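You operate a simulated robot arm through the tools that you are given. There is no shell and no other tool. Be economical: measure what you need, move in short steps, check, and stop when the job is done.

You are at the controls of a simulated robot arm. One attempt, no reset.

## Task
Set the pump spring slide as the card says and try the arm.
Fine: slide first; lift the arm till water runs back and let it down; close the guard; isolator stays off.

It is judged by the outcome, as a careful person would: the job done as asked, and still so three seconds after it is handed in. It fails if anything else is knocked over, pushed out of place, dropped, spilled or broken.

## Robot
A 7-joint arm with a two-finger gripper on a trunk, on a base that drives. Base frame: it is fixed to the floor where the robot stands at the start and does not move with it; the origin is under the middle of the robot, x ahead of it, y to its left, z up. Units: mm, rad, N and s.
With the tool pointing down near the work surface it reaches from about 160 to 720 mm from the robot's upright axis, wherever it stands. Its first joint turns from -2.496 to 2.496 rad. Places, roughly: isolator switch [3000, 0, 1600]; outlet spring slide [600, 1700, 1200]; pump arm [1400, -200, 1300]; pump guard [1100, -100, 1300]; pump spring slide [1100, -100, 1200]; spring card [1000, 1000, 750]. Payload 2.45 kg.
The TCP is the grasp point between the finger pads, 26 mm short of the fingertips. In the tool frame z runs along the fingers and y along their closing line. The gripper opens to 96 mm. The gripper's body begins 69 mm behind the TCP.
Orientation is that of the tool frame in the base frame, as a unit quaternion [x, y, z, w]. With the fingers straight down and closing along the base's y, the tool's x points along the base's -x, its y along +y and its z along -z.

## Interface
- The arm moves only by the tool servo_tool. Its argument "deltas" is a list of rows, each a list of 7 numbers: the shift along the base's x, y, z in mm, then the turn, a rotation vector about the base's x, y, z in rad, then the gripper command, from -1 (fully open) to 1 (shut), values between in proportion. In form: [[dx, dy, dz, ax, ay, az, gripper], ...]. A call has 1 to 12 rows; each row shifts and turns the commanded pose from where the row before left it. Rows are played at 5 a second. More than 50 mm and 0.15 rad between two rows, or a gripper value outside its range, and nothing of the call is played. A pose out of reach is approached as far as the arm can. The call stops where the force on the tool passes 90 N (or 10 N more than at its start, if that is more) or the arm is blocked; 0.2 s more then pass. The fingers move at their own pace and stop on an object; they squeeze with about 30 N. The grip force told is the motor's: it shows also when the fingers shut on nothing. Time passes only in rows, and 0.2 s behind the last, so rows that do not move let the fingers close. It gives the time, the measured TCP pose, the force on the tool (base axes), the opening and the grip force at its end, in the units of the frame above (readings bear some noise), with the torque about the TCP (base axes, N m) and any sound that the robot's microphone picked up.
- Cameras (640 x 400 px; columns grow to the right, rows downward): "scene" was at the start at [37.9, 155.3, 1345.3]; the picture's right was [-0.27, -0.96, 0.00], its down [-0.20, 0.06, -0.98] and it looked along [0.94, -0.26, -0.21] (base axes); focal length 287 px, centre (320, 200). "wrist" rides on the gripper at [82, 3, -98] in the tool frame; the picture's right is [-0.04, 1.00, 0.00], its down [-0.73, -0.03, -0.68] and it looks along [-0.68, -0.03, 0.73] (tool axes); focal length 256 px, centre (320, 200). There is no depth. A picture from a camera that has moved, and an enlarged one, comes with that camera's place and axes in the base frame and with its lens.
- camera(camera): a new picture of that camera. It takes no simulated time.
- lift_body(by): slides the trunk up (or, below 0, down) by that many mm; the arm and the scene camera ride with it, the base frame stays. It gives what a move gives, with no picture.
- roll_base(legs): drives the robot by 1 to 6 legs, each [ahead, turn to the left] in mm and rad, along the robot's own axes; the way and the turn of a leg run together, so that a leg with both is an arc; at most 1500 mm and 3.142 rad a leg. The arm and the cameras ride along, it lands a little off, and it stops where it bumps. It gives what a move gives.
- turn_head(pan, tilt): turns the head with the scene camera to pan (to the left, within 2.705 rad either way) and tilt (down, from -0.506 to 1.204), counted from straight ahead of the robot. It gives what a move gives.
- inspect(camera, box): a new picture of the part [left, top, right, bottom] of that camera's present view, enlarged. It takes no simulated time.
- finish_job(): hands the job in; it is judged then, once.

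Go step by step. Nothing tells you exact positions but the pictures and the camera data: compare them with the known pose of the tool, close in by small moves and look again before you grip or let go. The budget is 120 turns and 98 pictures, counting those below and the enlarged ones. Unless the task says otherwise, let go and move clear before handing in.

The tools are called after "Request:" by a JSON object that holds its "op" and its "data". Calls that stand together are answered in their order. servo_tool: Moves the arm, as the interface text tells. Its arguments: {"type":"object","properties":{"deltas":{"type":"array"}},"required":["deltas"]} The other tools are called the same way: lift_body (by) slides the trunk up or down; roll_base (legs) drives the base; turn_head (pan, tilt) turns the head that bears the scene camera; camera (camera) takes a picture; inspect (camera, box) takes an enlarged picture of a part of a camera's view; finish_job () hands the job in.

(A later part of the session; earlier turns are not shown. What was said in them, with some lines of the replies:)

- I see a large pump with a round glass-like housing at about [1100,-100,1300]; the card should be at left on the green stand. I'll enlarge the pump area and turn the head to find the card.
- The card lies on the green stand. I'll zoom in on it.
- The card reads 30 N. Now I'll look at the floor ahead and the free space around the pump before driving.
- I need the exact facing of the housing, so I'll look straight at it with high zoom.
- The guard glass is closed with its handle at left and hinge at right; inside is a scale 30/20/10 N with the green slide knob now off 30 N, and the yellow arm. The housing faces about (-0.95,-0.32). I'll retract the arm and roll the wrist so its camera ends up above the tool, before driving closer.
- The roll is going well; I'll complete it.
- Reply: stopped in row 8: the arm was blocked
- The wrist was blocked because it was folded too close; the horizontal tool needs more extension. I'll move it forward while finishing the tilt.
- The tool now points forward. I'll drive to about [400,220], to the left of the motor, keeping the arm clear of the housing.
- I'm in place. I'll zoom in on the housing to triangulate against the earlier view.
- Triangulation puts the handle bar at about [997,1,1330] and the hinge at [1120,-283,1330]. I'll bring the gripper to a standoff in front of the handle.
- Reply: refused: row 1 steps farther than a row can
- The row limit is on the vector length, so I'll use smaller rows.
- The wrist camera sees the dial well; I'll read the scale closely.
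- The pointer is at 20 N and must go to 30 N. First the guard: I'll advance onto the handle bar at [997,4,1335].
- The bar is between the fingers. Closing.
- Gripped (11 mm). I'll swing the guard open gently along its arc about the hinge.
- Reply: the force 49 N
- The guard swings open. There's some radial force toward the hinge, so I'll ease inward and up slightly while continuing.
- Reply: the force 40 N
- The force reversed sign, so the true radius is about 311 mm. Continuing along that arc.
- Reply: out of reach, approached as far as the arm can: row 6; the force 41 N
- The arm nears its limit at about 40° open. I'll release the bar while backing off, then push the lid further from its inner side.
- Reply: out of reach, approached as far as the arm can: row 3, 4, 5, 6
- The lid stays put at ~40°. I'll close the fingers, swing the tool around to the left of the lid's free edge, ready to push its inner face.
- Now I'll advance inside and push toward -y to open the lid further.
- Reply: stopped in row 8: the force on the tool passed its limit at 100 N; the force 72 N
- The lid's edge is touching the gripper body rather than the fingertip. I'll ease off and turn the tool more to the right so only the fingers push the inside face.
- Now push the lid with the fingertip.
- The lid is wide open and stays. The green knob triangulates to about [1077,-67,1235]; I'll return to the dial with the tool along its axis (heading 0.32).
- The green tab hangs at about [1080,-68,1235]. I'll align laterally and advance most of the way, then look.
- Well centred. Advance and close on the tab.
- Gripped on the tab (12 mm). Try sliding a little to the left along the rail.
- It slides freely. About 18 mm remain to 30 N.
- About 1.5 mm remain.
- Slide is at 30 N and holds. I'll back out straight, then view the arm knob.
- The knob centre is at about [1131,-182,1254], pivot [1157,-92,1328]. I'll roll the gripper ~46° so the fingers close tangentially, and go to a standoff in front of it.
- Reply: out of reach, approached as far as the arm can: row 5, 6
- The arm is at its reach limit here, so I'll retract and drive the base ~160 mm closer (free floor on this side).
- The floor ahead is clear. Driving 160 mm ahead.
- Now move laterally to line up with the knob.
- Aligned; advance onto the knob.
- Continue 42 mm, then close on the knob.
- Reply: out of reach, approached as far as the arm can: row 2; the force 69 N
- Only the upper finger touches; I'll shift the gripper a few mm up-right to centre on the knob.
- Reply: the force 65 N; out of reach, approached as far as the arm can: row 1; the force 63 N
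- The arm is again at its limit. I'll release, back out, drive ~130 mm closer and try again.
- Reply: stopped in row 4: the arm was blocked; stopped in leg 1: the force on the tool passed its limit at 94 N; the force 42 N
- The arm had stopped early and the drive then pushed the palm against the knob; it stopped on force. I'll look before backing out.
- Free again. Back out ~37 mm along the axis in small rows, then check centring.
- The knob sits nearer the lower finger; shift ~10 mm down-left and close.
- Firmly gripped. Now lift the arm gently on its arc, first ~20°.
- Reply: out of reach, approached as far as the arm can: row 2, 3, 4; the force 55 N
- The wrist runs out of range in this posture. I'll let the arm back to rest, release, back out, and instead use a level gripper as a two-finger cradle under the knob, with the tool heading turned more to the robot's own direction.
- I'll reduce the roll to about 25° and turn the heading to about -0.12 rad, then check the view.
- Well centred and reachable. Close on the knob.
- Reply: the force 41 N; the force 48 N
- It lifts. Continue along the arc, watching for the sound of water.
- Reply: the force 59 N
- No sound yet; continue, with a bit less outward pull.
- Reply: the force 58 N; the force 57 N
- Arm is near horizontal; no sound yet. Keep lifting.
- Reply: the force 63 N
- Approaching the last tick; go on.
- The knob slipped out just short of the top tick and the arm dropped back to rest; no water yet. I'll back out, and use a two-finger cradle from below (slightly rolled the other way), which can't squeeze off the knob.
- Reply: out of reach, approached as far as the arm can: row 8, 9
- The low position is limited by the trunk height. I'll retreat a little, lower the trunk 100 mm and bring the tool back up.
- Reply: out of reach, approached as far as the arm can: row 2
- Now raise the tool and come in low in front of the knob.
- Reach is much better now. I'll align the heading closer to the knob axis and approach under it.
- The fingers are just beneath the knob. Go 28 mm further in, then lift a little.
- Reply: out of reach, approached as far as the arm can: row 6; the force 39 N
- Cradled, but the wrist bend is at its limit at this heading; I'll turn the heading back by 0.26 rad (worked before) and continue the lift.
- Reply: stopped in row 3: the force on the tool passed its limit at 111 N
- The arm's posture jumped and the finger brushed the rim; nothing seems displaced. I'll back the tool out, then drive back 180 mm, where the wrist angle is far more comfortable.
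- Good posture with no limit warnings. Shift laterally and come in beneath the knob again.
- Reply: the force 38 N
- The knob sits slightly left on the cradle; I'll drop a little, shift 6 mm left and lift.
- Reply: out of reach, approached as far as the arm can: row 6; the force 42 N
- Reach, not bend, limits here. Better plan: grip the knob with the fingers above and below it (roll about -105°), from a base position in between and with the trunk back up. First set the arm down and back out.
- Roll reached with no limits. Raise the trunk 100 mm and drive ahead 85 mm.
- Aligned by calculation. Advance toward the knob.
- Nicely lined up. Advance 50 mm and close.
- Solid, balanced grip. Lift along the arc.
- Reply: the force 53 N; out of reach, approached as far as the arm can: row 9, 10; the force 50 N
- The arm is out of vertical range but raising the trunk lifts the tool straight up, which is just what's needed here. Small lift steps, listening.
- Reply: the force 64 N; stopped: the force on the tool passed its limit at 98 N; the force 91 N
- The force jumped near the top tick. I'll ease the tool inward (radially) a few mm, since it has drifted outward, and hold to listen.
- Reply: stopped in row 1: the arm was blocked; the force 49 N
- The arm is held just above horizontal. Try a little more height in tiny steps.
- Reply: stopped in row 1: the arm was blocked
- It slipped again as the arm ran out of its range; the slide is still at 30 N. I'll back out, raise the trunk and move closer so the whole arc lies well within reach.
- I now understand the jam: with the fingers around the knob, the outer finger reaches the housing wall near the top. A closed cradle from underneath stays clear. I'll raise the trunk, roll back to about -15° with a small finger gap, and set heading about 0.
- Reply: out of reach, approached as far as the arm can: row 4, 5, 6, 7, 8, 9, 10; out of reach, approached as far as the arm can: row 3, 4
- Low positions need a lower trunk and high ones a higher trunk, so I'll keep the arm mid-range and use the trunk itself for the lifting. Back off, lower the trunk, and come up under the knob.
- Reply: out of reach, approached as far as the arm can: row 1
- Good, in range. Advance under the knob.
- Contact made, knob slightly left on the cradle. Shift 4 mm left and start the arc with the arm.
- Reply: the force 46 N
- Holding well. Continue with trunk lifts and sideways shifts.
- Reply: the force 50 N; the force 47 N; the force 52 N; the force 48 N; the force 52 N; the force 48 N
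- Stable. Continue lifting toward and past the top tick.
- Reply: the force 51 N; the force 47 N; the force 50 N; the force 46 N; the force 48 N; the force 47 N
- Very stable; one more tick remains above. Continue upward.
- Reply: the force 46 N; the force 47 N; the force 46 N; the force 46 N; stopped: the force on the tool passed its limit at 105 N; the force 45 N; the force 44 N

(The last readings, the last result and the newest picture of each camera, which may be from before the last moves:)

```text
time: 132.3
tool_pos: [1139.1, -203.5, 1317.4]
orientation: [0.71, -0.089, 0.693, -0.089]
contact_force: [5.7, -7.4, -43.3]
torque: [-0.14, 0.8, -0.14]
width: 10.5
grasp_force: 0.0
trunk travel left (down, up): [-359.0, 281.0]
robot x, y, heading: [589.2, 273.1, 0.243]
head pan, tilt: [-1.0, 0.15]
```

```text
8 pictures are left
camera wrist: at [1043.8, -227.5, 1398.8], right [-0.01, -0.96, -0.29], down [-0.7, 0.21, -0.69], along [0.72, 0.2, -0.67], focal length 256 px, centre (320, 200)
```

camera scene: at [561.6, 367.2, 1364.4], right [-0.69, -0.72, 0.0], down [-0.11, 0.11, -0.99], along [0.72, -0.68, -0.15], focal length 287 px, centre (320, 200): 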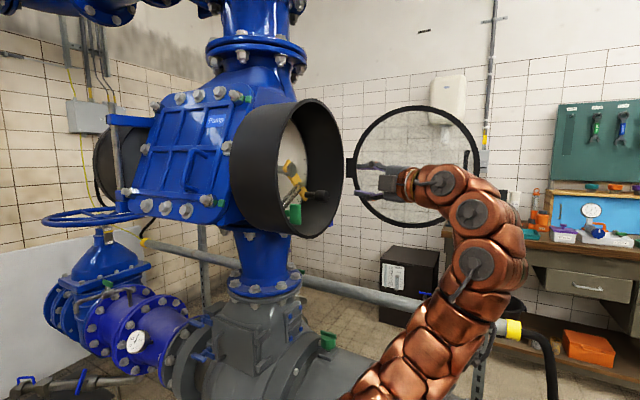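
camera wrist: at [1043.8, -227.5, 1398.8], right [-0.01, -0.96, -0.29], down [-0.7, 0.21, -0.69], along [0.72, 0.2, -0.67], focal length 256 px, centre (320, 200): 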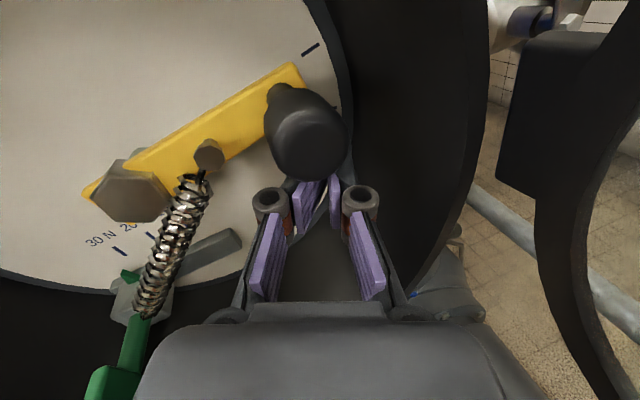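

The arm meets firm resistance at the same height each time (knob z ≈ 1345, around the top tick). I'll creep up gently with the arm to see whether it is a stop.

Request:
{"op": "servo_tool", "data": {"deltas": [[-0.2, 0.5, 2, 0, 0, 0, 0.8], [0, 0, 1, 0, 0, 0, 0.8], [0, 0, 0, 0, 0, 0, 0.8]]}}

Request:
{"op": "servo_tool", "data": {"deltas": [[-0.2, 0.5, 2, 0, 0, 0, 0.8], [0, 0, 1, 0, 0, 0, 0.8], [0, 0, 0, 0, 0, 0, 0.8]]}}

Request:
{"op": "inspect", "data": {"camera": "scene", "box": [230, 80, 430, 260]}}

```text
time: 133.1
tool_pos: [1139.5, -202.7, 1319.1]
orientation: [0.711, -0.091, 0.691, -0.089]
contact_force: [-2.9, -0.2, -66.6]
torque: [-0.29, 1.05, 0.1]
width: 11.1
grasp_force: 0.1
trunk travel left (down, up): [-359.0, 281.0]
robot x, y, heading: [588.3, 270.5, 0.241]
head pan, tilt: [-1.0, 0.15]
```

```text
time: 133.6
tool_pos: [1139.2, -202.9, 1317.2]
orientation: [0.716, -0.091, 0.687, -0.089]
contact_force: [-8.4, 5.8, -42.4]
torque: [-0.3, 0.62, 0.16]
width: 11.4
grasp_force: 0.0
trunk travel left (down, up): [-359.0, 281.0]
robot x, y, heading: [585.7, 273.9, 0.239]
head pan, tilt: [-1.0, 0.15]
stopped in row 2: the force on the tool passed its limit at 93 N (the readings are from after the stop); the commanded pose is now the measured one
```

```text
2.22 times, centred on (330, 170) of scene
camera zoom: at [561.4, 369.6, 1368.0], right [-0.69, -0.72, 0.0], down [-0.11, 0.1, -0.99], along [0.72, -0.68, -0.15], focal length 638 px, centre (298, 267)
```

zoom: 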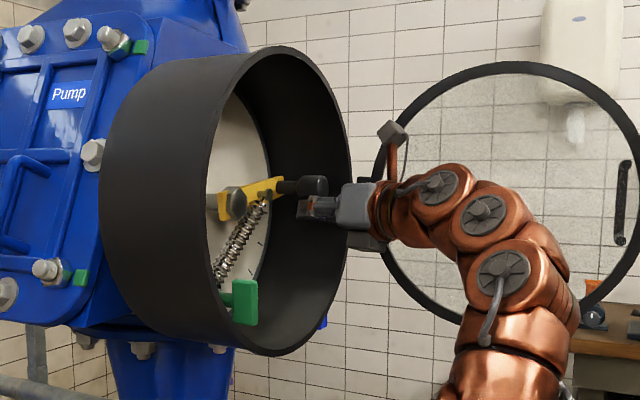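

It behaves like a firm stop, yet no water sound was reported. I'll look closely at the arm end and its surroundings for a stop pin or something in the way.

Request:
{"op": "inspect", "data": {"camera": "wrist", "box": [80, 0, 360, 220]}}

```text
1.82 times, centred on (220, 110) of wrist
camera zoom: at [1045.2, -227.2, 1400.3], right [-0.01, -0.96, -0.29], down [-0.71, 0.21, -0.67], along [0.71, 0.2, -0.68], focal length 465 px, centre (502, 364)
```

zoom: 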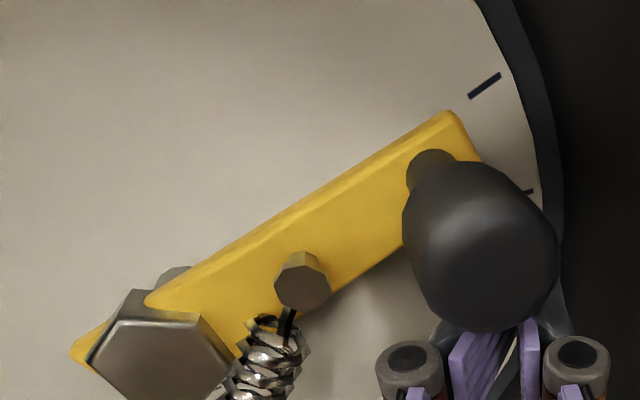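

The arm tip is close to but perhaps just short of the top tick. I'll creep up in very small steps with pauses.

Request:
{"op": "servo_tool", "data": {"deltas": [[0, 0, 1.5, 0, 0, 0, 0.8], [0, 0, 0.8, 0, 0, 0, 0.8], [0, 0, 0.5, 0, 0, 0, 0.8], [0, 0, 0, 0, 0, 0, 0.8]]}}

Request:
{"op": "servo_tool", "data": {"deltas": [[0, 0, 0.5, 0, 0, 0, 0.8], [0, 0, 0.5, 0, 0, 0, 0.8], [0, 0, 0, 0, 0, 0, 0.8]]}}

Request:
{"op": "servo_tool", "data": {"deltas": [[0, 0, 0.4, 0, 0, 0, 0.8], [0, 0, 0, 0, 0, 0, 0.8], [0, 0, 0, 0, 0, 0, 0.8]]}}

```text
time: 134.6
tool_pos: [1138.8, -203.1, 1320.9]
orientation: [0.715, -0.092, 0.687, -0.089]
contact_force: [-21.0, 17.7, -86.4]
torque: [-0.53, 0.85, 0.47]
width: 11.8
grasp_force: 0.0
trunk travel left (down, up): [-359.0, 281.0]
robot x, y, heading: [584.4, 271.8, 0.236]
head pan, tilt: [-1.0, 0.15]
```

```text
time: 135.0
tool_pos: [1140.1, -202.8, 1318.3]
orientation: [0.719, -0.093, 0.683, -0.091]
contact_force: [-13.9, 11.2, -44.7]
torque: [-0.29, 0.37, 0.31]
width: 12.5
grasp_force: 0.1
trunk travel left (down, up): [-359.0, 281.0]
robot x, y, heading: [585.5, 271.5, 0.237]
head pan, tilt: [-1.0, 0.15]
stopped in row 2: the force on the tool passed its limit at 103 N (the readings are from after the stop); the commanded pose is now the measured one
```

```text
time: 135.8
tool_pos: [1140.8, -203.6, 1319.0]
orientation: [0.717, -0.092, 0.685, -0.089]
contact_force: [-6.3, 6.2, -47.6]
torque: [-0.33, 0.67, 0.12]
width: 12.3
grasp_force: 0.1
trunk travel left (down, up): [-359.0, 281.0]
robot x, y, heading: [586.0, 272.5, 0.237]
head pan, tilt: [-1.0, 0.15]
```

It's clearly the end stop and the arm is fully lifted. Perhaps the water shows at the tundish/jar to the right rather than as a sound; I'll look there.

Request:
{"op": "inspect", "data": {"camera": "wrist", "box": [390, 0, 640, 330]}}

```text
1.21 times, centred on (515, 165) of wrist
camera zoom: at [1046.1, -226.7, 1402.8], right [-0.01, -0.96, -0.29], down [-0.71, 0.21, -0.67], along [0.7, 0.2, -0.68], focal length 310 px, centre (84, 242)
```

zoom: 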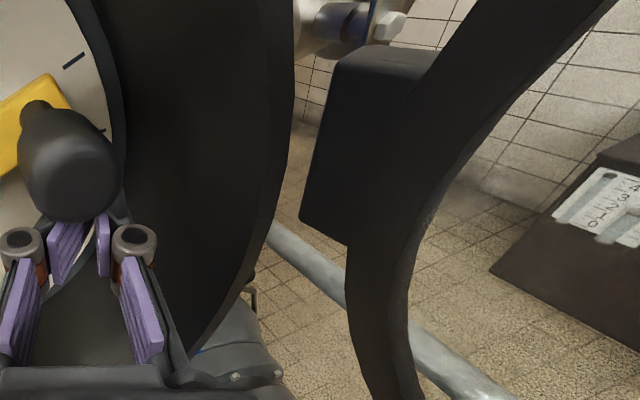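

Nothing visible there. The upper part was only crossed during trunk lifts, so I'll lower ~20 mm and raise it again slowly with the arm itself, holding at the top to listen.

Request:
{"op": "servo_tool", "data": {"deltas": [[0.2, -0.5, -4, 0, 0, 0, 0.8], [0.2, -0.5, -4, 0, 0, 0, 0.8], [0.1, -0.3, -4, 0, 0, 0, 0.8], [0, 0, -4, 0, 0, 0, 0.8], [0, 0, -4, 0, 0, 0, 0.8]]}}

Request:
{"op": "servo_tool", "data": {"deltas": [[0, 0, 4, 0, 0, 0, 0.8], [0, 0, 4, 0, 0, 0, 0.8], [-0.1, 0.3, 4, 0, 0, 0, 0.8], [-0.2, 0.5, 4, 0, 0, 0, 0.8], [-0.2, 0.5, 3.5, 0, 0, 0, 0.8], [0, 0, 0.5, 0, 0, 0, 0.8], [0, 0, 0, 0, 0, 0, 0.8], [0, 0, 0, 0, 0, 0, 0.8], [0, 0, 0, 0, 0, 0, 0.8], [0, 0, 0, 0, 0, 0, 0.8], [0, 0, 0, 0, 0, 0, 0.8]]}}

```text
time: 137.0
tool_pos: [1141.0, -202.6, 1301.5]
orientation: [0.716, -0.09, 0.686, -0.089]
contact_force: [-8.1, 12.9, -42.8]
torque: [-0.39, 0.65, 0.21]
width: 14.2
grasp_force: 0.3
trunk travel left (down, up): [-359.0, 281.0]
robot x, y, heading: [586.3, 267.6, 0.238]
head pan, tilt: [-1.0, 0.15]
```

```text
time: 139.4
tool_pos: [1140.0, -203.2, 1318.3]
orientation: [0.717, -0.092, 0.686, -0.088]
contact_force: [-2.3, 6.8, -51.5]
torque: [-0.32, 0.79, 0.1]
width: 11.7
grasp_force: 0.1
trunk travel left (down, up): [-359.0, 281.0]
robot x, y, heading: [585.7, 272.2, 0.239]
head pan, tilt: [-1.0, 0.15]
```

The arm was held at its full lift for seconds; now let it down gently, retracing the same path with the cradle under the knob.

Request:
{"op": "lift_body", "data": {"by": -18}}

Request:
{"op": "lift_body", "data": {"by": -18}}

Request:
{"op": "servo_tool", "data": {"deltas": [[0, 1, 0, 0, 0, 0, 0.8], [0, 1, 0, 0, 0, 0, 0.8]]}}

Request:
{"op": "lift_body", "data": {"by": -10}}

Request:
{"op": "servo_tool", "data": {"deltas": [[-0.3, 1.5, 0, 0, 0, 0, 0.8], [-0.3, 1.5, 0, 0, 0, 0, 0.8]]}}

Request:
{"op": "lift_body", "data": {"by": -9}}

Request:
{"op": "camera", "data": {"camera": "wrist"}}

```text
time: 140.1
tool_pos: [1141.1, -200.9, 1303.7]
orientation: [0.716, -0.091, 0.686, -0.088]
contact_force: [-1.3, 7.6, -43.0]
torque: [-0.25, 0.74, 0.11]
width: 11.7
grasp_force: 0.0
trunk travel left (down, up): [-341.0, 299.0]
robot x, y, heading: [585.2, 272.7, 0.236]
head pan, tilt: [-1.0, 0.15]
```

```text
time: 140.7
tool_pos: [1139.1, -200.1, 1285.9]
orientation: [0.716, -0.09, 0.687, -0.088]
contact_force: [-10.0, 15.5, -39.4]
torque: [-0.32, 0.52, 0.19]
width: 16.3
grasp_force: 2.4
trunk travel left (down, up): [-323.0, 317.0]
robot x, y, heading: [583.5, 273.1, 0.24]
head pan, tilt: [-1.0, 0.15]
```

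```text
time: 141.3
tool_pos: [1139.4, -199.5, 1286.1]
orientation: [0.716, -0.091, 0.687, -0.088]
contact_force: [-8.2, 13.1, -39.1]
torque: [-0.23, 0.54, 0.19]
width: 14.3
grasp_force: 1.1
trunk travel left (down, up): [-323.0, 317.0]
robot x, y, heading: [586.6, 273.0, 0.237]
head pan, tilt: [-1.0, 0.15]
```

```text
time: 141.9
tool_pos: [1138.7, -196.9, 1276.6]
orientation: [0.715, -0.09, 0.687, -0.088]
contact_force: [-14.5, 18.3, -36.1]
torque: [-0.32, 0.41, 0.29]
width: 18.1
grasp_force: 3.7
trunk travel left (down, up): [-313.0, 327.0]
robot x, y, heading: [585.3, 269.8, 0.237]
head pan, tilt: [-1.0, 0.15]
```

```text
time: 142.5
tool_pos: [1137.4, -196.7, 1275.0]
orientation: [0.716, -0.091, 0.686, -0.089]
contact_force: [-11.9, 14.3, -37.3]
torque: [-0.25, 0.44, 0.29]
width: 16.5
grasp_force: 2.4
trunk travel left (down, up): [-313.0, 327.0]
robot x, y, heading: [585.1, 268.6, 0.236]
head pan, tilt: [-1.0, 0.15]
```

```text
time: 143.1
tool_pos: [1135.9, -196.0, 1268.0]
orientation: [0.716, -0.09, 0.687, -0.088]
contact_force: [-16.3, 18.8, -32.8]
torque: [-0.31, 0.31, 0.34]
width: 19.9
grasp_force: 4.9
trunk travel left (down, up): [-304.0, 336.0]
robot x, y, heading: [586.9, 269.7, 0.24]
head pan, tilt: [-1.0, 0.15]
```

```text
4 pictures are left
camera wrist: at [1042.8, -219.2, 1350.4], right [-0.01, -0.96, -0.29], down [-0.71, 0.21, -0.68], along [0.71, 0.2, -0.68], focal length 256 px, centre (320, 200)
```

wrist: 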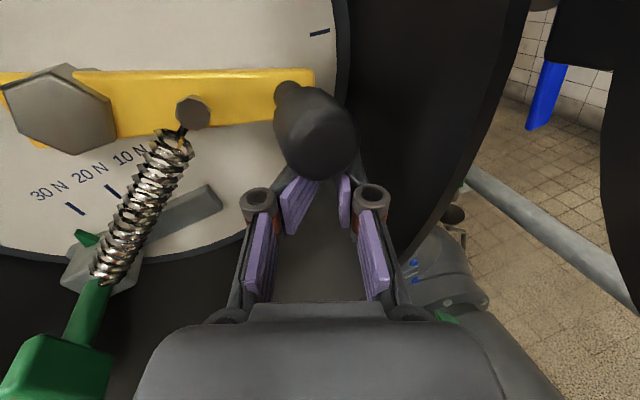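

The arm follows down smoothly. Continue down the arc to rest.

Request:
{"op": "servo_tool", "data": {"deltas": [[-0.9, 2.8, -4.2, 0, 0, 0, 0.8], [-0.9, 2.8, -4.2, 0, 0, 0, 0.8], [-0.9, 2.6, -4.1, 0, 0, 0, 0.8], [-0.9, 2.6, -4.0, 0, 0, 0, 0.8], [-0.83, 2.5, -3.9, 0, 0, 0, 0.8], [-0.88, 2.64, -3.8, 0, 0, 0, 0.8], [-0.93, 2.8, -3.7, 0, 0, 0, 0.8], [-0.98, 2.6, -3.6, 0, 0, 0, 0.8], [-1.0, 2.4, -3.6, 0, 0, 0, 0.8], [-1, 2.2, -4, 0, 0, 0, 0.8], [0, 0, -4, 0, 0, 0, 0.8]]}}

```text
time: 145.5
tool_pos: [1126.7, -171.9, 1226.6]
orientation: [0.714, -0.091, 0.689, -0.086]
contact_force: [-0.3, 0.6, 0.2]
torque: [-0.03, 0.02, -0.02]
width: 9.7
grasp_force: 0.2
trunk travel left (down, up): [-304.0, 336.0]
robot x, y, heading: [586.0, 272.2, 0.24]
head pan, tilt: [-1.0, 0.15]
```

The pump arm is back at rest. Now retreat straight out, restore the trunk, and back the base off to go and close the guard from its free edge.

Request:
{"op": "servo_tool", "data": {"deltas": [[-20, 0, -1, 0, 0, 0, 0.8], [-30, 0, 0, 0, 0, 0, 1], [-30, 0, 0, 0, 0, 0, 1], [-30, 0, 0, 0, 0, 0, 1], [-20, 0, 0, 0, 0, -0.1, 1], [-20, 0, 0, 0, 0, -0.1, 1], [-20, 0, 0, 0, 0, -0.1, 1]]}}

Request:
{"op": "roll_base", "data": {"legs": [[-110, 0]]}}

```text
time: 147.1
tool_pos: [962.3, -189.2, 1242.9]
orientation: [0.694, -0.198, 0.692, 0.017]
contact_force: [0.0, -1.6, -0.9]
torque: [-0.03, -0.02, 0.06]
width: 0.0
grasp_force: 27.8
out of reach, approached as far as the arm can: row 6, 7
trunk travel left (down, up): [-304.0, 336.0]
robot x, y, heading: [586.4, 271.8, 0.237]
head pan, tilt: [-1.0, 0.15]
```

```text
time: 148.3
tool_pos: [855.4, -213.7, 1243.9]
orientation: [0.695, -0.196, 0.692, 0.014]
contact_force: [0.5, -0.5, -0.1]
torque: [0.0, 0.0, -0.02]
width: 0.0
grasp_force: 28.7
trunk travel left (down, up): [-304.0, 336.0]
robot x, y, heading: [479.7, 244.6, 0.238]
head pan, tilt: [-1.0, 0.15]
```

Now swing the closed fingers around the lid's free edge to its outer side, at a height below the handle.

Request:
{"op": "servo_tool", "data": {"deltas": [[-24, -22, 4, 0, 0, -0.06, 1], [-24, -22, 4, 0, 0, -0.06, 1], [-22, -22, 4, 0, 0, -0.06, 1], [-20, -25, 4, 0, 0, -0.06, 1], [-20, -25, 4, 0, 0, -0.06, 1], [0, -36, 0, 0, 0, 0, 1], [0, -36, 0, 0, 0, 0, 1], [0, -38, 0, 0, 0, 0, 1]]}}

Request:
{"op": "turn_head", "data": {"pan": -1.35, "tilt": 0.15}}

Request:
{"op": "camera", "data": {"camera": "scene"}}

```text
time: 150.3
tool_pos: [807.3, -418.6, 1261.6]
orientation: [0.669, -0.269, 0.687, 0.084]
contact_force: [0.3, -0.2, -0.2]
torque: [-0.04, -0.07, 0.03]
width: 0.0
grasp_force: 28.3
trunk travel left (down, up): [-304.0, 336.0]
robot x, y, heading: [483.2, 244.1, 0.239]
head pan, tilt: [-1.0, 0.15]
stopped in row 8: the arm was blocked; the commanded pose is now the measured one
```

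```text
time: 151.1
tool_pos: [806.0, -418.3, 1261.6]
orientation: [0.669, -0.269, 0.687, 0.085]
contact_force: [-0.1, 0.2, -0.4]
torque: [0.02, 0.0, -0.01]
width: 0.2
grasp_force: 28.9
trunk travel left (down, up): [-304.0, 336.0]
robot x, y, heading: [478.5, 246.6, 0.238]
head pan, tilt: [-1.349, 0.15]
```

```text
3 pictures are left
camera scene: at [427.4, 324.5, 1312.3], right [-0.9, -0.44, 0.0], down [-0.07, 0.13, -0.99], along [0.44, -0.89, -0.15], focal length 287 px, centre (320, 200)
```

scene: 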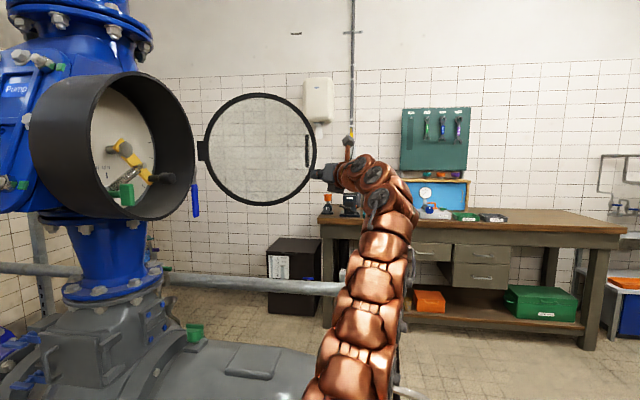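

I now see the lid clearly: it stands at about 105°, its free edge at about [837,-467]. From here the wrist can't get behind it, so I'll relocate the base to about [290,45] (free floor near the start position).

Request:
{"op": "roll_base", "data": {"legs": [[-330, 0]]}}

Request:
{"op": "roll_base", "data": {"legs": [[0, -1.0], [170, 0]]}}

```text
time: 153.3
tool_pos: [484.6, -498.0, 1261.1]
orientation: [0.669, -0.27, 0.687, 0.084]
contact_force: [-0.5, 0.9, 0.6]
torque: [-0.03, -0.01, 0.01]
width: 0.0
grasp_force: 27.8
trunk travel left (down, up): [-304.0, 336.0]
robot x, y, heading: [159.2, 165.7, 0.234]
head pan, tilt: [-1.349, 0.15]
```

```text
time: 157.3
tool_pos: [-99.1, -586.1, 1261.1]
orientation: [0.458, -0.557, 0.562, 0.404]
contact_force: [-0.1, 0.5, 0.4]
torque: [0.05, 0.01, 0.0]
width: 0.0
grasp_force: 29.0
trunk travel left (down, up): [-304.0, 336.0]
robot x, y, heading: [281.8, 45.6, -0.761]
head pan, tilt: [-1.349, 0.15]
```

Request:
{"op": "servo_tool", "data": {"deltas": [[47, 0, 0, 0, 0, 0.1, 1], [47, 0, 0, 0, 0, 0.1, 1], [47, 0, 0, 0, 0, 0.1, 1], [47, 0, 0, 0, 0, 0.1, 1], [47, 0, 0, 0, 0, 0.1, 1], [47, 0, 0, 0, 0, 0.1, 1], [47, 0, 0, 0, 0, 0.1, 1], [47, 2, 0, 0, 0, 0.1, 1], [47, 5, 0, 0, 0, 0.1, 1], [47, 5, 0, 0, 0, 0.1, 1], [47, 5, 0, 0, 0, 0.1, 1], [47, 5, 0, 0, 0, 0.1, 1]]}}

```text
time: 159.9
tool_pos: [464.4, -563.0, 1261.5]
orientation: [0.693, -0.201, 0.693, 0.015]
contact_force: [0.1, 0.4, 0.0]
torque: [0.02, 0.03, 0.01]
width: 0.0
grasp_force: 28.6
trunk travel left (down, up): [-304.0, 336.0]
robot x, y, heading: [284.2, 47.3, -0.763]
head pan, tilt: [-1.349, 0.15]
```

Good posture. Move in on the outer side of the lid's free edge.

Request:
{"op": "servo_tool", "data": {"deltas": [[47, 8, -2, 0, 0, 0, 1], [47, 8, -2, 0, 0, 0, 1], [47, 8, -2, 0, 0, 0, 1], [47, 8, -2, 0, 0, 0, 1], [47, 8, 0, 0, 0, 0, 1], [47, 8, 0, 0, 0, 0, 1], [46, 0, 0, 0, 0, 0, 1], [46, 0, 0, 0, 0, 0, 1]]}}

Request:
{"op": "camera", "data": {"camera": "wrist"}}

```text
time: 161.7
tool_pos: [839.1, -516.5, 1254.9]
orientation: [0.692, -0.201, 0.693, 0.016]
contact_force: [-0.8, 0.4, -0.4]
torque: [0.02, -0.05, 0.09]
width: 0.0
grasp_force: 28.6
trunk travel left (down, up): [-304.0, 336.0]
robot x, y, heading: [281.9, 49.0, -0.761]
head pan, tilt: [-1.349, 0.15]
```

```text
2 pictures are left
camera wrist: at [741.9, -510.6, 1337.0], right [-0.3, -0.91, -0.3], down [-0.61, 0.42, -0.67], along [0.74, -0.02, -0.68], focal length 256 px, centre (320, 200)
```

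wrist: 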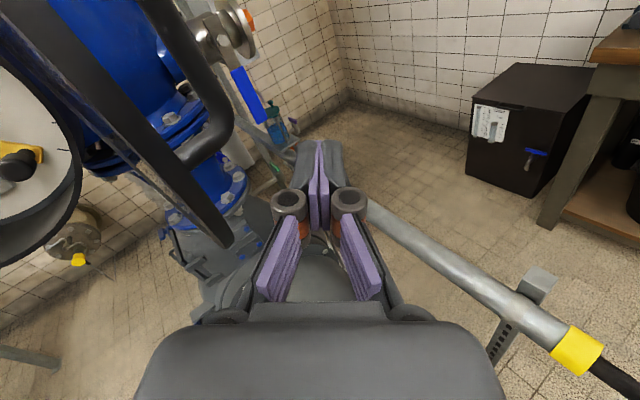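

I'm now on the outer side of the lid, with handle facing me. Sweep toward +y, pushing the edge along its arc.

Request:
{"op": "servo_tool", "data": {"deltas": [[4, 21, 0, 0, 0, 0, 1], [4, 21, 0, 0, 0, 0, 1], [-13, 28, 0, 0, 0, 0, 1], [-13, 28, 0, 0, 0, 0, 1], [-8, 28, 0, 0, 0, 0, 1], [-6, 28, 0, 0, 0, 0, 1], [-5, 28, 0, 0, 0, 0, 1], [0, 28, 0, 0, 0, 0, 1], [1, 28, 0, 0, 0, 0, 1], [2, 28, 0, 0, 0, 0, 1]]}}

```text
time: 163.9
tool_pos: [818.2, -368.8, 1250.7]
orientation: [0.693, -0.201, 0.692, 0.015]
contact_force: [-0.1, 0.7, 0.1]
torque: [0.04, 0.0, 0.02]
width: 0.2
grasp_force: 29.0
out of reach, approached as far as the arm can: row 6, 7, 8, 9, 10
trunk travel left (down, up): [-304.0, 336.0]
robot x, y, heading: [281.4, 45.9, -0.763]
head pan, tilt: [-1.349, 0.15]
```

The arm hits a posture limit here without contact force. I'll level the roll and turn the heading a bit while continuing.

Request:
{"op": "servo_tool", "data": {"deltas": [[0, 8, 2, -0.115, 0.0355, 0, 1], [0, 8, 2, -0.115, 0.0355, 0, 1], [0, 20, 2, 0, 0, 0, 1], [0, 25, 2, 0, 0, 0, 1], [0, 25, 2, 0, 0, 0, 1]]}}

```text
time: 165.1
tool_pos: [833.3, -362.1, 1247.6]
orientation: [0.711, -0.119, 0.686, 0.101]
contact_force: [-1.3, 0.1, -0.1]
torque: [0.02, 0.0, 0.03]
width: 0.0
grasp_force: 28.4
out of reach, approached as far as the arm can: row 1, 2, 3, 4, 5
trunk travel left (down, up): [-304.0, 336.0]
robot x, y, heading: [282.5, 49.4, -0.76]
head pan, tilt: [-1.349, 0.15]
```

I'll use the base itself: backing and turning left sweeps the tool toward +y along the lid's arc.

Request:
{"op": "roll_base", "data": {"legs": [[-55, 0.11]]}}

Request:
{"op": "roll_base", "data": {"legs": [[-50, 0.1]]}}

```text
time: 166.0
tool_pos: [833.7, -261.6, 1247.7]
orientation: [0.716, -0.08, 0.691, 0.063]
contact_force: [0.0, -0.2, -1.5]
torque: [-0.02, -0.02, 0.01]
width: 0.0
grasp_force: 28.4
trunk travel left (down, up): [-304.0, 336.0]
robot x, y, heading: [242.0, 81.5, -0.653]
head pan, tilt: [-1.349, 0.15]
```

```text
time: 167.0
tool_pos: [824.9, -173.0, 1248.5]
orientation: [0.719, -0.044, 0.693, 0.028]
contact_force: [0.6, -0.4, -0.1]
torque: [0.0, 0.0, 0.01]
width: 0.2
grasp_force: 28.6
trunk travel left (down, up): [-304.0, 336.0]
robot x, y, heading: [198.3, 110.9, -0.552]
head pan, tilt: [-1.349, 0.15]
```

Request:
{"op": "servo_tool", "data": {"deltas": [[20, 0, 0, 0, 0, 0, 1], [20, 5, 0, 0, 0, 0, 1], [16, 24, 0, 0, 0, 0, 1], [16, 24, 0, 0, 0, 0, 1]]}}

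Request:
{"op": "turn_head", "data": {"pan": 0.25, "tilt": 0.1}}

Request:
{"op": "inspect", "data": {"camera": "scene", "box": [160, 40, 480, 320]}}

```text
time: 168.0
tool_pos: [895.3, -122.0, 1247.7]
orientation: [0.719, -0.044, 0.693, 0.028]
contact_force: [-0.2, -0.9, 0.6]
torque: [-0.02, -0.01, 0.06]
width: 0.0
grasp_force: 28.9
trunk travel left (down, up): [-304.0, 336.0]
robot x, y, heading: [204.8, 109.6, -0.551]
head pan, tilt: [-1.349, 0.15]
```

```text
time: 169.6
tool_pos: [895.7, -120.5, 1246.7]
orientation: [0.719, -0.044, 0.693, 0.029]
contact_force: [-0.9, 0.2, -0.5]
torque: [0.0, -0.02, -0.03]
width: 0.1
grasp_force: 27.9
trunk travel left (down, up): [-304.0, 336.0]
robot x, y, heading: [199.4, 113.9, -0.555]
head pan, tilt: [0.25, 0.099]
```

```text
1.43 times, centred on (320, 180) of scene
camera zoom: at [338.2, 265.1, 1316.9], right [-0.3, -0.95, 0.0], down [-0.09, 0.03, -0.99], along [0.95, -0.3, -0.1], focal length 410 px, centre (320, 229)
```

zoom: 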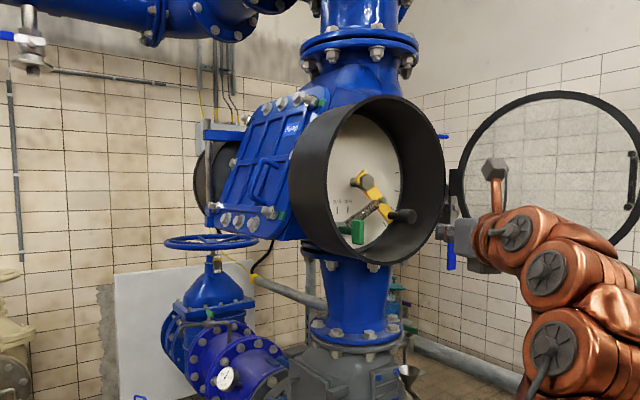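

The lid is still open: my fingers only just overlapped its edge and slipped off. I'll go back around and take a much deeper overlap, then sweep with the base.

Request:
{"op": "servo_tool", "data": {"deltas": [[-45, 0, 0, 0, 0, 0, 1], [-45, 0, 0, 0, 0, 0, 1], [-45, 0, 0, 0, 0, 0, 1], [-45, 0, 0, 0, 0, 0, 1]]}}

Request:
{"op": "roll_base", "data": {"legs": [[50, -0.1], [95, -0.11]]}}

Request:
{"op": "servo_tool", "data": {"deltas": [[0, -40, 2, 0, 0, 0, 1], [0, -40, 2, 0, 0, 0, 1], [0, -40, 2, 0, 0, 0, 1], [0, -40, 2, 0, 0, 0, 1], [0, -40, 2, 0, 0, 0, 1], [0, -30, 0, 0, 0, 0, 1]]}}

```text
time: 170.6
tool_pos: [824.0, -174.3, 1243.1]
orientation: [0.72, -0.043, 0.692, 0.027]
contact_force: [0.4, -0.3, 0.2]
torque: [0.0, 0.01, 0.05]
width: 0.3
grasp_force: 28.4
out of reach, approached as far as the arm can: row 1, 2, 3, 4
trunk travel left (down, up): [-304.0, 336.0]
robot x, y, heading: [199.9, 114.8, -0.55]
head pan, tilt: [0.25, 0.099]
```

```text
time: 172.3
tool_pos: [864.1, -389.6, 1244.0]
orientation: [0.711, -0.119, 0.686, 0.101]
contact_force: [0.3, -0.4, 0.1]
torque: [-0.02, -0.01, -0.02]
width: 0.1
grasp_force: 28.0
trunk travel left (down, up): [-304.0, 336.0]
robot x, y, heading: [314.4, 21.7, -0.764]
head pan, tilt: [0.25, 0.099]
```

```text
time: 173.1
tool_pos: [941.7, -382.7, 1255.0]
orientation: [0.718, -0.039, 0.694, 0.028]
contact_force: [-53.4, 35.4, -19.8]
torque: [-0.12, -0.1, 0.09]
width: 0.2
grasp_force: 28.4
trunk travel left (down, up): [-304.0, 336.0]
robot x, y, heading: [311.2, 22.2, -0.76]
head pan, tilt: [0.25, 0.099]
stopped in row 4: the force on the tool passed its limit at 128 N (the readings are from after the stop); the commanded pose is now the measured one
```

The tool is pressing on the lid's inner face; I'll ease off first, one step at a time.

Request:
{"op": "servo_tool", "data": {"deltas": [[-6, 12, 0, 0, 0, 0, 1], [-6, 12, 0, 0, 0, 0, 1], [-10, 20, 0, 0, 0, 0, 1]]}}

```text
time: 173.9
tool_pos: [924.7, -344.5, 1248.3]
orientation: [0.72, -0.044, 0.692, 0.03]
contact_force: [-1.0, -0.7, -0.5]
torque: [-0.01, -0.01, 0.05]
width: 0.0
grasp_force: 28.6
trunk travel left (down, up): [-304.0, 336.0]
robot x, y, heading: [315.3, 24.9, -0.759]
head pan, tilt: [0.25, 0.099]
```

Free again. Back the base straight off 220 mm to be well clear of everything before re-posing the arm.

Request:
{"op": "roll_base", "data": {"legs": [[-220, 0]]}}

Request:
{"op": "servo_tool", "data": {"deltas": [[0, 0, 0, 0, 0, -0.1, 1], [0, 0, 0, 0, 0, -0.1, 1], [0, 0, 0, 0, 0, -0.1, 1], [0, 0, 0, 0, 0, -0.1, 1], [0, 0, 0, 0, 0, -0.1, 1], [-15, -15, 0, 0, 0, -0.1, 1], [-15, -15, 0, 0, 0, 0, 1], [-15, -15, 0, 0, 0, 0, 1]]}}

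```text
time: 175.6
tool_pos: [763.0, -190.5, 1249.1]
orientation: [0.72, -0.042, 0.692, 0.029]
contact_force: [0.2, -0.5, -0.2]
torque: [0.05, 0.0, -0.02]
width: 0.1
grasp_force: 28.9
trunk travel left (down, up): [-304.0, 336.0]
robot x, y, heading: [152.4, 176.2, -0.764]
head pan, tilt: [0.25, 0.099]
```

```text
time: 177.4
tool_pos: [742.9, -320.6, 1178.4]
orientation: [0.681, -0.231, 0.662, 0.212]
contact_force: [0.0, 0.2, 0.0]
torque: [-0.01, 0.01, -0.01]
width: 0.2
grasp_force: 28.4
out of reach, approached as far as the arm can: row 3, 4, 5, 6, 8
trunk travel left (down, up): [-304.0, 336.0]
robot x, y, heading: [154.3, 178.7, -0.756]
head pan, tilt: [0.25, 0.099]
```

Request:
{"op": "servo_tool", "data": {"deltas": [[0, 0, 30, 0, 0, 0, 1], [0, 0, 30, 0, 0, 0, 1], [-10, 8, 30, 0, 0, 0, 1], [-20, 16, 20, 0, 0, 0, 1], [-30, 24, 10, 0, 0, 0, 1], [-30, 24, 0, 0, 0, 0, 1]]}}

```text
time: 178.8
tool_pos: [650.0, -348.7, 1255.0]
orientation: [0.68, -0.229, 0.664, 0.211]
contact_force: [0.5, 0.1, -0.4]
torque: [-0.02, 0.01, -0.02]
width: 0.3
grasp_force: 28.3
out of reach, approached as far as the arm can: row 2, 3, 4, 5, 6
trunk travel left (down, up): [-304.0, 336.0]
robot x, y, heading: [150.2, 176.3, -0.76]
head pan, tilt: [0.25, 0.099]
```

The arm can only work to the right of straight-ahead in this posture. I'll pull the tool back to the right, then drive forward so it ends up on the lid's outer side.

Request:
{"op": "servo_tool", "data": {"deltas": [[-40, -18, 0, 0, 0, 0, 1], [-40, -18, 0, 0, 0, 0, 1], [-40, -18, 0, 0, 0, 0, 1], [-40, -18, 0, 0, 0, 0, 1], [-40, -18, 0, 0, 0, 0, 1]]}}

```text
time: 180.0
tool_pos: [451.8, -439.6, 1254.2]
orientation: [0.68, -0.229, 0.663, 0.212]
contact_force: [-0.4, 0.3, -0.3]
torque: [-0.01, -0.01, -0.1]
width: 0.2
grasp_force: 28.5
trunk travel left (down, up): [-304.0, 336.0]
robot x, y, heading: [151.3, 176.0, -0.764]
head pan, tilt: [0.25, 0.099]
```

Request:
{"op": "roll_base", "data": {"legs": [[190, 0]]}}

Request:
{"op": "servo_tool", "data": {"deltas": [[45, 0, 0, 0, 0, 0.06, 1], [45, 0, 0, 0, 0, 0.06, 1], [45, 0, 0, 0, 0, 0.06, 1], [45, 0, 0, 0, 0, 0.06, 1], [45, 0, 0, 0, 0, 0.06, 1], [40, 5, 0, 0, 0, 0, 1]]}}

```text
time: 181.6
tool_pos: [588.9, -570.8, 1254.9]
orientation: [0.681, -0.229, 0.663, 0.21]
contact_force: [-0.5, 0.0, -0.8]
torque: [-0.06, -0.04, 0.04]
width: 0.1
grasp_force: 28.7
trunk travel left (down, up): [-304.0, 336.0]
robot x, y, heading: [287.6, 45.6, -0.763]
head pan, tilt: [0.25, 0.099]
```

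```text
time: 182.9
tool_pos: [841.6, -565.5, 1253.0]
orientation: [0.706, -0.124, 0.688, 0.111]
contact_force: [-1.1, 0.7, 1.8]
torque: [0.01, 0.12, -0.08]
width: 0.2
grasp_force: 28.8
out of reach, approached as far as the arm can: row 6
trunk travel left (down, up): [-304.0, 336.0]
robot x, y, heading: [291.7, 42.9, -0.76]
head pan, tilt: [0.25, 0.099]
```

On the outer side. Turn the base left slightly to gain overlap behind the lid, then sweep back-left.

Request:
{"op": "roll_base", "data": {"legs": [[0, 0.1]]}}

Request:
{"op": "roll_base", "data": {"legs": [[-75, 0.1]]}}

```text
time: 183.9
tool_pos: [901.9, -508.7, 1250.5]
orientation: [0.713, -0.09, 0.691, 0.074]
contact_force: [-4.1, -2.7, -2.9]
torque: [-0.09, -0.13, 0.21]
width: 0.0
grasp_force: 28.5
trunk travel left (down, up): [-304.0, 336.0]
robot x, y, heading: [287.9, 44.3, -0.661]
head pan, tilt: [0.25, 0.099]
```

```text
time: 184.9
tool_pos: [880.7, -449.7, 1251.0]
orientation: [0.714, -0.077, 0.694, 0.061]
contact_force: [-14.3, -5.3, -6.1]
torque: [-0.3, -0.78, 0.92]
width: 0.0
grasp_force: 28.9
trunk travel left (down, up): [-304.0, 336.0]
robot x, y, heading: [245.7, 78.6, -0.598]
head pan, tilt: [0.25, 0.099]
stopped in leg 1: the robot was blocked; the commanded pose is now the measured one
```

The palm is butting against the lid's edge; ease straight back a little, then continue the sweep.

Request:
{"op": "roll_base", "data": {"legs": [[-45, 0]]}}

Request:
{"op": "roll_base", "data": {"legs": [[-60, 0.08]]}}

```text
time: 185.8
tool_pos: [845.7, -421.5, 1250.9]
orientation: [0.714, -0.076, 0.693, 0.06]
contact_force: [0.6, -0.2, 0.1]
torque: [-0.01, 0.02, 0.03]
width: 0.3
grasp_force: 28.3
trunk travel left (down, up): [-304.0, 336.0]
robot x, y, heading: [207.0, 98.8, -0.594]
head pan, tilt: [0.25, 0.099]
```

```text
time: 186.8
tool_pos: [834.5, -338.0, 1250.9]
orientation: [0.717, -0.046, 0.695, 0.031]
contact_force: [0.0, 0.2, 0.0]
torque: [-0.01, -0.03, 0.03]
width: 0.0
grasp_force: 28.6
trunk travel left (down, up): [-304.0, 336.0]
robot x, y, heading: [156.4, 133.0, -0.516]
head pan, tilt: [0.25, 0.099]
```

Request:
{"op": "roll_base", "data": {"legs": [[-55, 0.1]]}}

Request:
{"op": "roll_base", "data": {"legs": [[-45, 0.1]]}}

Request:
{"op": "camera", "data": {"camera": "wrist"}}

```text
time: 187.7
tool_pos: [828.7, -244.2, 1251.8]
orientation: [0.718, -0.01, 0.696, -0.004]
contact_force: [0.2, 0.8, -0.3]
torque: [0.04, -0.02, 0.01]
width: 0.0
grasp_force: 28.4
trunk travel left (down, up): [-304.0, 336.0]
robot x, y, heading: [106.2, 160.9, -0.415]
head pan, tilt: [0.25, 0.099]
```

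```text
time: 188.6
tool_pos: [822.8, -152.4, 1251.4]
orientation: [0.717, 0.026, 0.695, -0.037]
contact_force: [-0.2, -0.2, -0.1]
torque: [0.0, 0.05, -0.01]
width: 0.0
grasp_force: 29.0
trunk travel left (down, up): [-304.0, 336.0]
robot x, y, heading: [67.7, 174.6, -0.318]
head pan, tilt: [0.25, 0.099]
```

```text
0 pictures are left
camera wrist: at [728.4, -165.1, 1335.9], right [0.09, -0.99, -0.06], down [-0.7, -0.02, -0.71], along [0.71, 0.1, -0.7], focal length 256 px, centre (320, 200)
```

wrist: 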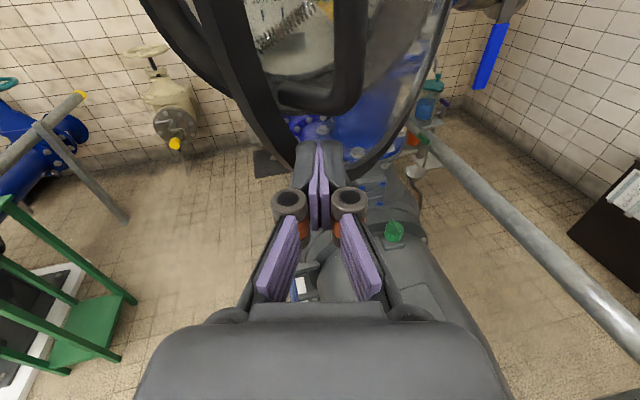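

Excellent: the lid has come along; it's now about 40° open in front of the tool with the handle facing me. No pictures are left, so I'll close it by feel with small base moves following its arc.

Request:
{"op": "roll_base", "data": {"legs": [[10, 0.066]]}}

Request:
{"op": "roll_base", "data": {"legs": [[36, 0.085]]}}

```text
time: 189.5
tool_pos: [853.8, -103.3, 1251.4]
orientation: [0.716, 0.049, 0.693, -0.06]
contact_force: [-0.2, 0.2, -0.3]
torque: [0.0, 0.0, 0.03]
width: 0.0
grasp_force: 28.4
trunk travel left (down, up): [-304.0, 336.0]
robot x, y, heading: [72.3, 173.6, -0.251]
head pan, tilt: [0.25, 0.099]
```

```text
time: 190.4
tool_pos: [907.8, -44.8, 1251.9]
orientation: [0.713, 0.08, 0.69, -0.091]
contact_force: [-0.2, -0.2, -0.3]
torque: [0.0, -0.01, 0.01]
width: 0.3
grasp_force: 29.0
trunk travel left (down, up): [-304.0, 336.0]
robot x, y, heading: [109.7, 164.7, -0.165]
head pan, tilt: [0.25, 0.099]
```

Request:
{"op": "roll_base", "data": {"legs": [[45, 0.03]]}}

Request:
{"op": "roll_base", "data": {"legs": [[25, 0.015]]}}

```text
time: 191.3
tool_pos: [959.0, -26.7, 1252.3]
orientation: [0.712, 0.089, 0.689, -0.099]
contact_force: [-0.3, 0.1, 0.0]
torque: [0.0, 0.0, 0.0]
width: 0.0
grasp_force: 28.7
trunk travel left (down, up): [-304.0, 336.0]
robot x, y, heading: [152.0, 161.5, -0.134]
head pan, tilt: [0.25, 0.099]
```

```text
time: 192.1
tool_pos: [985.7, -17.8, 1253.0]
orientation: [0.711, 0.096, 0.688, -0.105]
contact_force: [0.3, 0.1, -0.1]
torque: [-0.01, 0.0, 0.01]
width: 0.0
grasp_force: 28.8
trunk travel left (down, up): [-304.0, 336.0]
robot x, y, heading: [178.4, 154.7, -0.117]
head pan, tilt: [0.25, 0.099]
```

Tip is ~16 mm before the closed plane. Push on gently with the arm until contact force builds.

Request:
{"op": "servo_tool", "data": {"deltas": [[4.8, 1.5, 0, 0, 0, 0, 1], [4.8, 1.5, 0, 0, 0, 0, 1], [4.8, 1.5, 0, 0, 0, 0, 1], [4.8, 1.5, 0, 0, 0, 0, 1]]}}

```text
time: 193.1
tool_pos: [985.5, -17.3, 1252.4]
orientation: [0.711, 0.096, 0.689, -0.105]
contact_force: [0.3, 0.0, 0.2]
torque: [0.0, -0.05, 0.02]
width: 0.0
grasp_force: 28.9
out of reach, approached as far as the arm can: row 1, 2, 3, 4
trunk travel left (down, up): [-304.0, 336.0]
robot x, y, heading: [182.2, 157.7, -0.121]
head pan, tilt: [0.25, 0.099]
```

Arm is at its extent; use the base for the last bit.

Request:
{"op": "roll_base", "data": {"legs": [[12, 0.005]]}}

Request:
{"op": "roll_base", "data": {"legs": [[10, 0.004]]}}

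```text
time: 193.8
tool_pos: [998.7, -16.0, 1251.1]
orientation: [0.711, 0.097, 0.689, -0.106]
contact_force: [-0.3, 1.6, -0.3]
torque: [0.0, -0.01, 0.02]
width: 0.1
grasp_force: 28.8
trunk travel left (down, up): [-304.0, 336.0]
robot x, y, heading: [194.6, 151.5, -0.114]
head pan, tilt: [0.25, 0.099]
```

```text
time: 194.6
tool_pos: [1010.3, -13.0, 1251.7]
orientation: [0.71, 0.099, 0.689, -0.108]
contact_force: [0.3, -0.1, -0.2]
torque: [-0.03, -0.02, -0.01]
width: 0.1
grasp_force: 28.9
trunk travel left (down, up): [-304.0, 336.0]
robot x, y, heading: [201.1, 151.7, -0.113]
head pan, tilt: [0.25, 0.099]
```

Request:
{"op": "roll_base", "data": {"legs": [[8, 0.003]]}}

Request:
{"op": "roll_base", "data": {"legs": [[8, 0.003]]}}

```text
time: 195.3
tool_pos: [1013.9, -15.6, 1255.5]
orientation: [0.709, 0.098, 0.69, -0.107]
contact_force: [-61.3, -6.5, -18.2]
torque: [-0.13, -0.3, 0.38]
width: 5.9
grasp_force: 28.8
trunk travel left (down, up): [-304.0, 336.0]
robot x, y, heading: [206.5, 154.1, -0.107]
head pan, tilt: [0.25, 0.099]
```

```text
time: 196.1
tool_pos: [1013.3, -20.3, 1259.1]
orientation: [0.707, 0.098, 0.693, -0.104]
contact_force: [-22.6, 2.6, -4.6]
torque: [-0.06, -0.21, 0.35]
width: 0.0
grasp_force: 28.2
trunk travel left (down, up): [-304.0, 336.0]
robot x, y, heading: [216.1, 152.3, -0.106]
head pan, tilt: [0.25, 0.099]
stopped in leg 1: the force on the tool passed its limit at 106 N (the readings are from after the stop); the commanded pose is now the measured one
```

Firm contact exactly at the closed-lid plane: the guard is shut. Back straight away.

Request:
{"op": "roll_base", "data": {"legs": [[-15, 0]]}}

Request:
{"op": "roll_base", "data": {"legs": [[-200, 0]]}}

```text
time: 196.9
tool_pos: [1002.4, -17.8, 1256.6]
orientation: [0.709, 0.098, 0.69, -0.106]
contact_force: [-0.8, 0.0, -0.1]
torque: [0.04, 0.0, 0.01]
width: 0.1
grasp_force: 28.9
trunk travel left (down, up): [-304.0, 336.0]
robot x, y, heading: [195.2, 156.8, -0.114]
head pan, tilt: [0.25, 0.099]
```

```text
time: 198.5
tool_pos: [803.7, 6.2, 1256.7]
orientation: [0.709, 0.1, 0.69, -0.107]
contact_force: [-0.1, -0.2, 0.4]
torque: [-0.03, -0.02, -0.01]
width: 0.0
grasp_force: 28.5
trunk travel left (down, up): [-304.0, 336.0]
robot x, y, heading: [-0.8, 174.1, -0.107]
head pan, tilt: [0.25, 0.099]
```

The slide is at 30 N, the arm is down, the guard felt shut at its closed plane and the tool is clear. Handing in.

Request:
{"op": "finish_job", "data": {}}

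```text
The job is handed in.
```

The job is handed in, but I can't confirm the arm test: no water sound was ever reported.

- **Slide:** set to 30 N as the card says, and it held there after I let go.
- **Arm:** I lifted it to its end stop, held it there for several seconds, and let it down gently to rest. On two earlier tries the knob slipped out near the top and the arm dropped back to rest.
- **Guard:** I closed it by feel after the pictures ran out. It met firm contact where I had worked out the closed position to be, but I did not see it shut.
- **Isolator:** I never touched it.
- **Knocks:** the force limit stopped the tool against the knob, the housing rim and the lid, at up to about 130 N. I saw no damage in the pictures I had.
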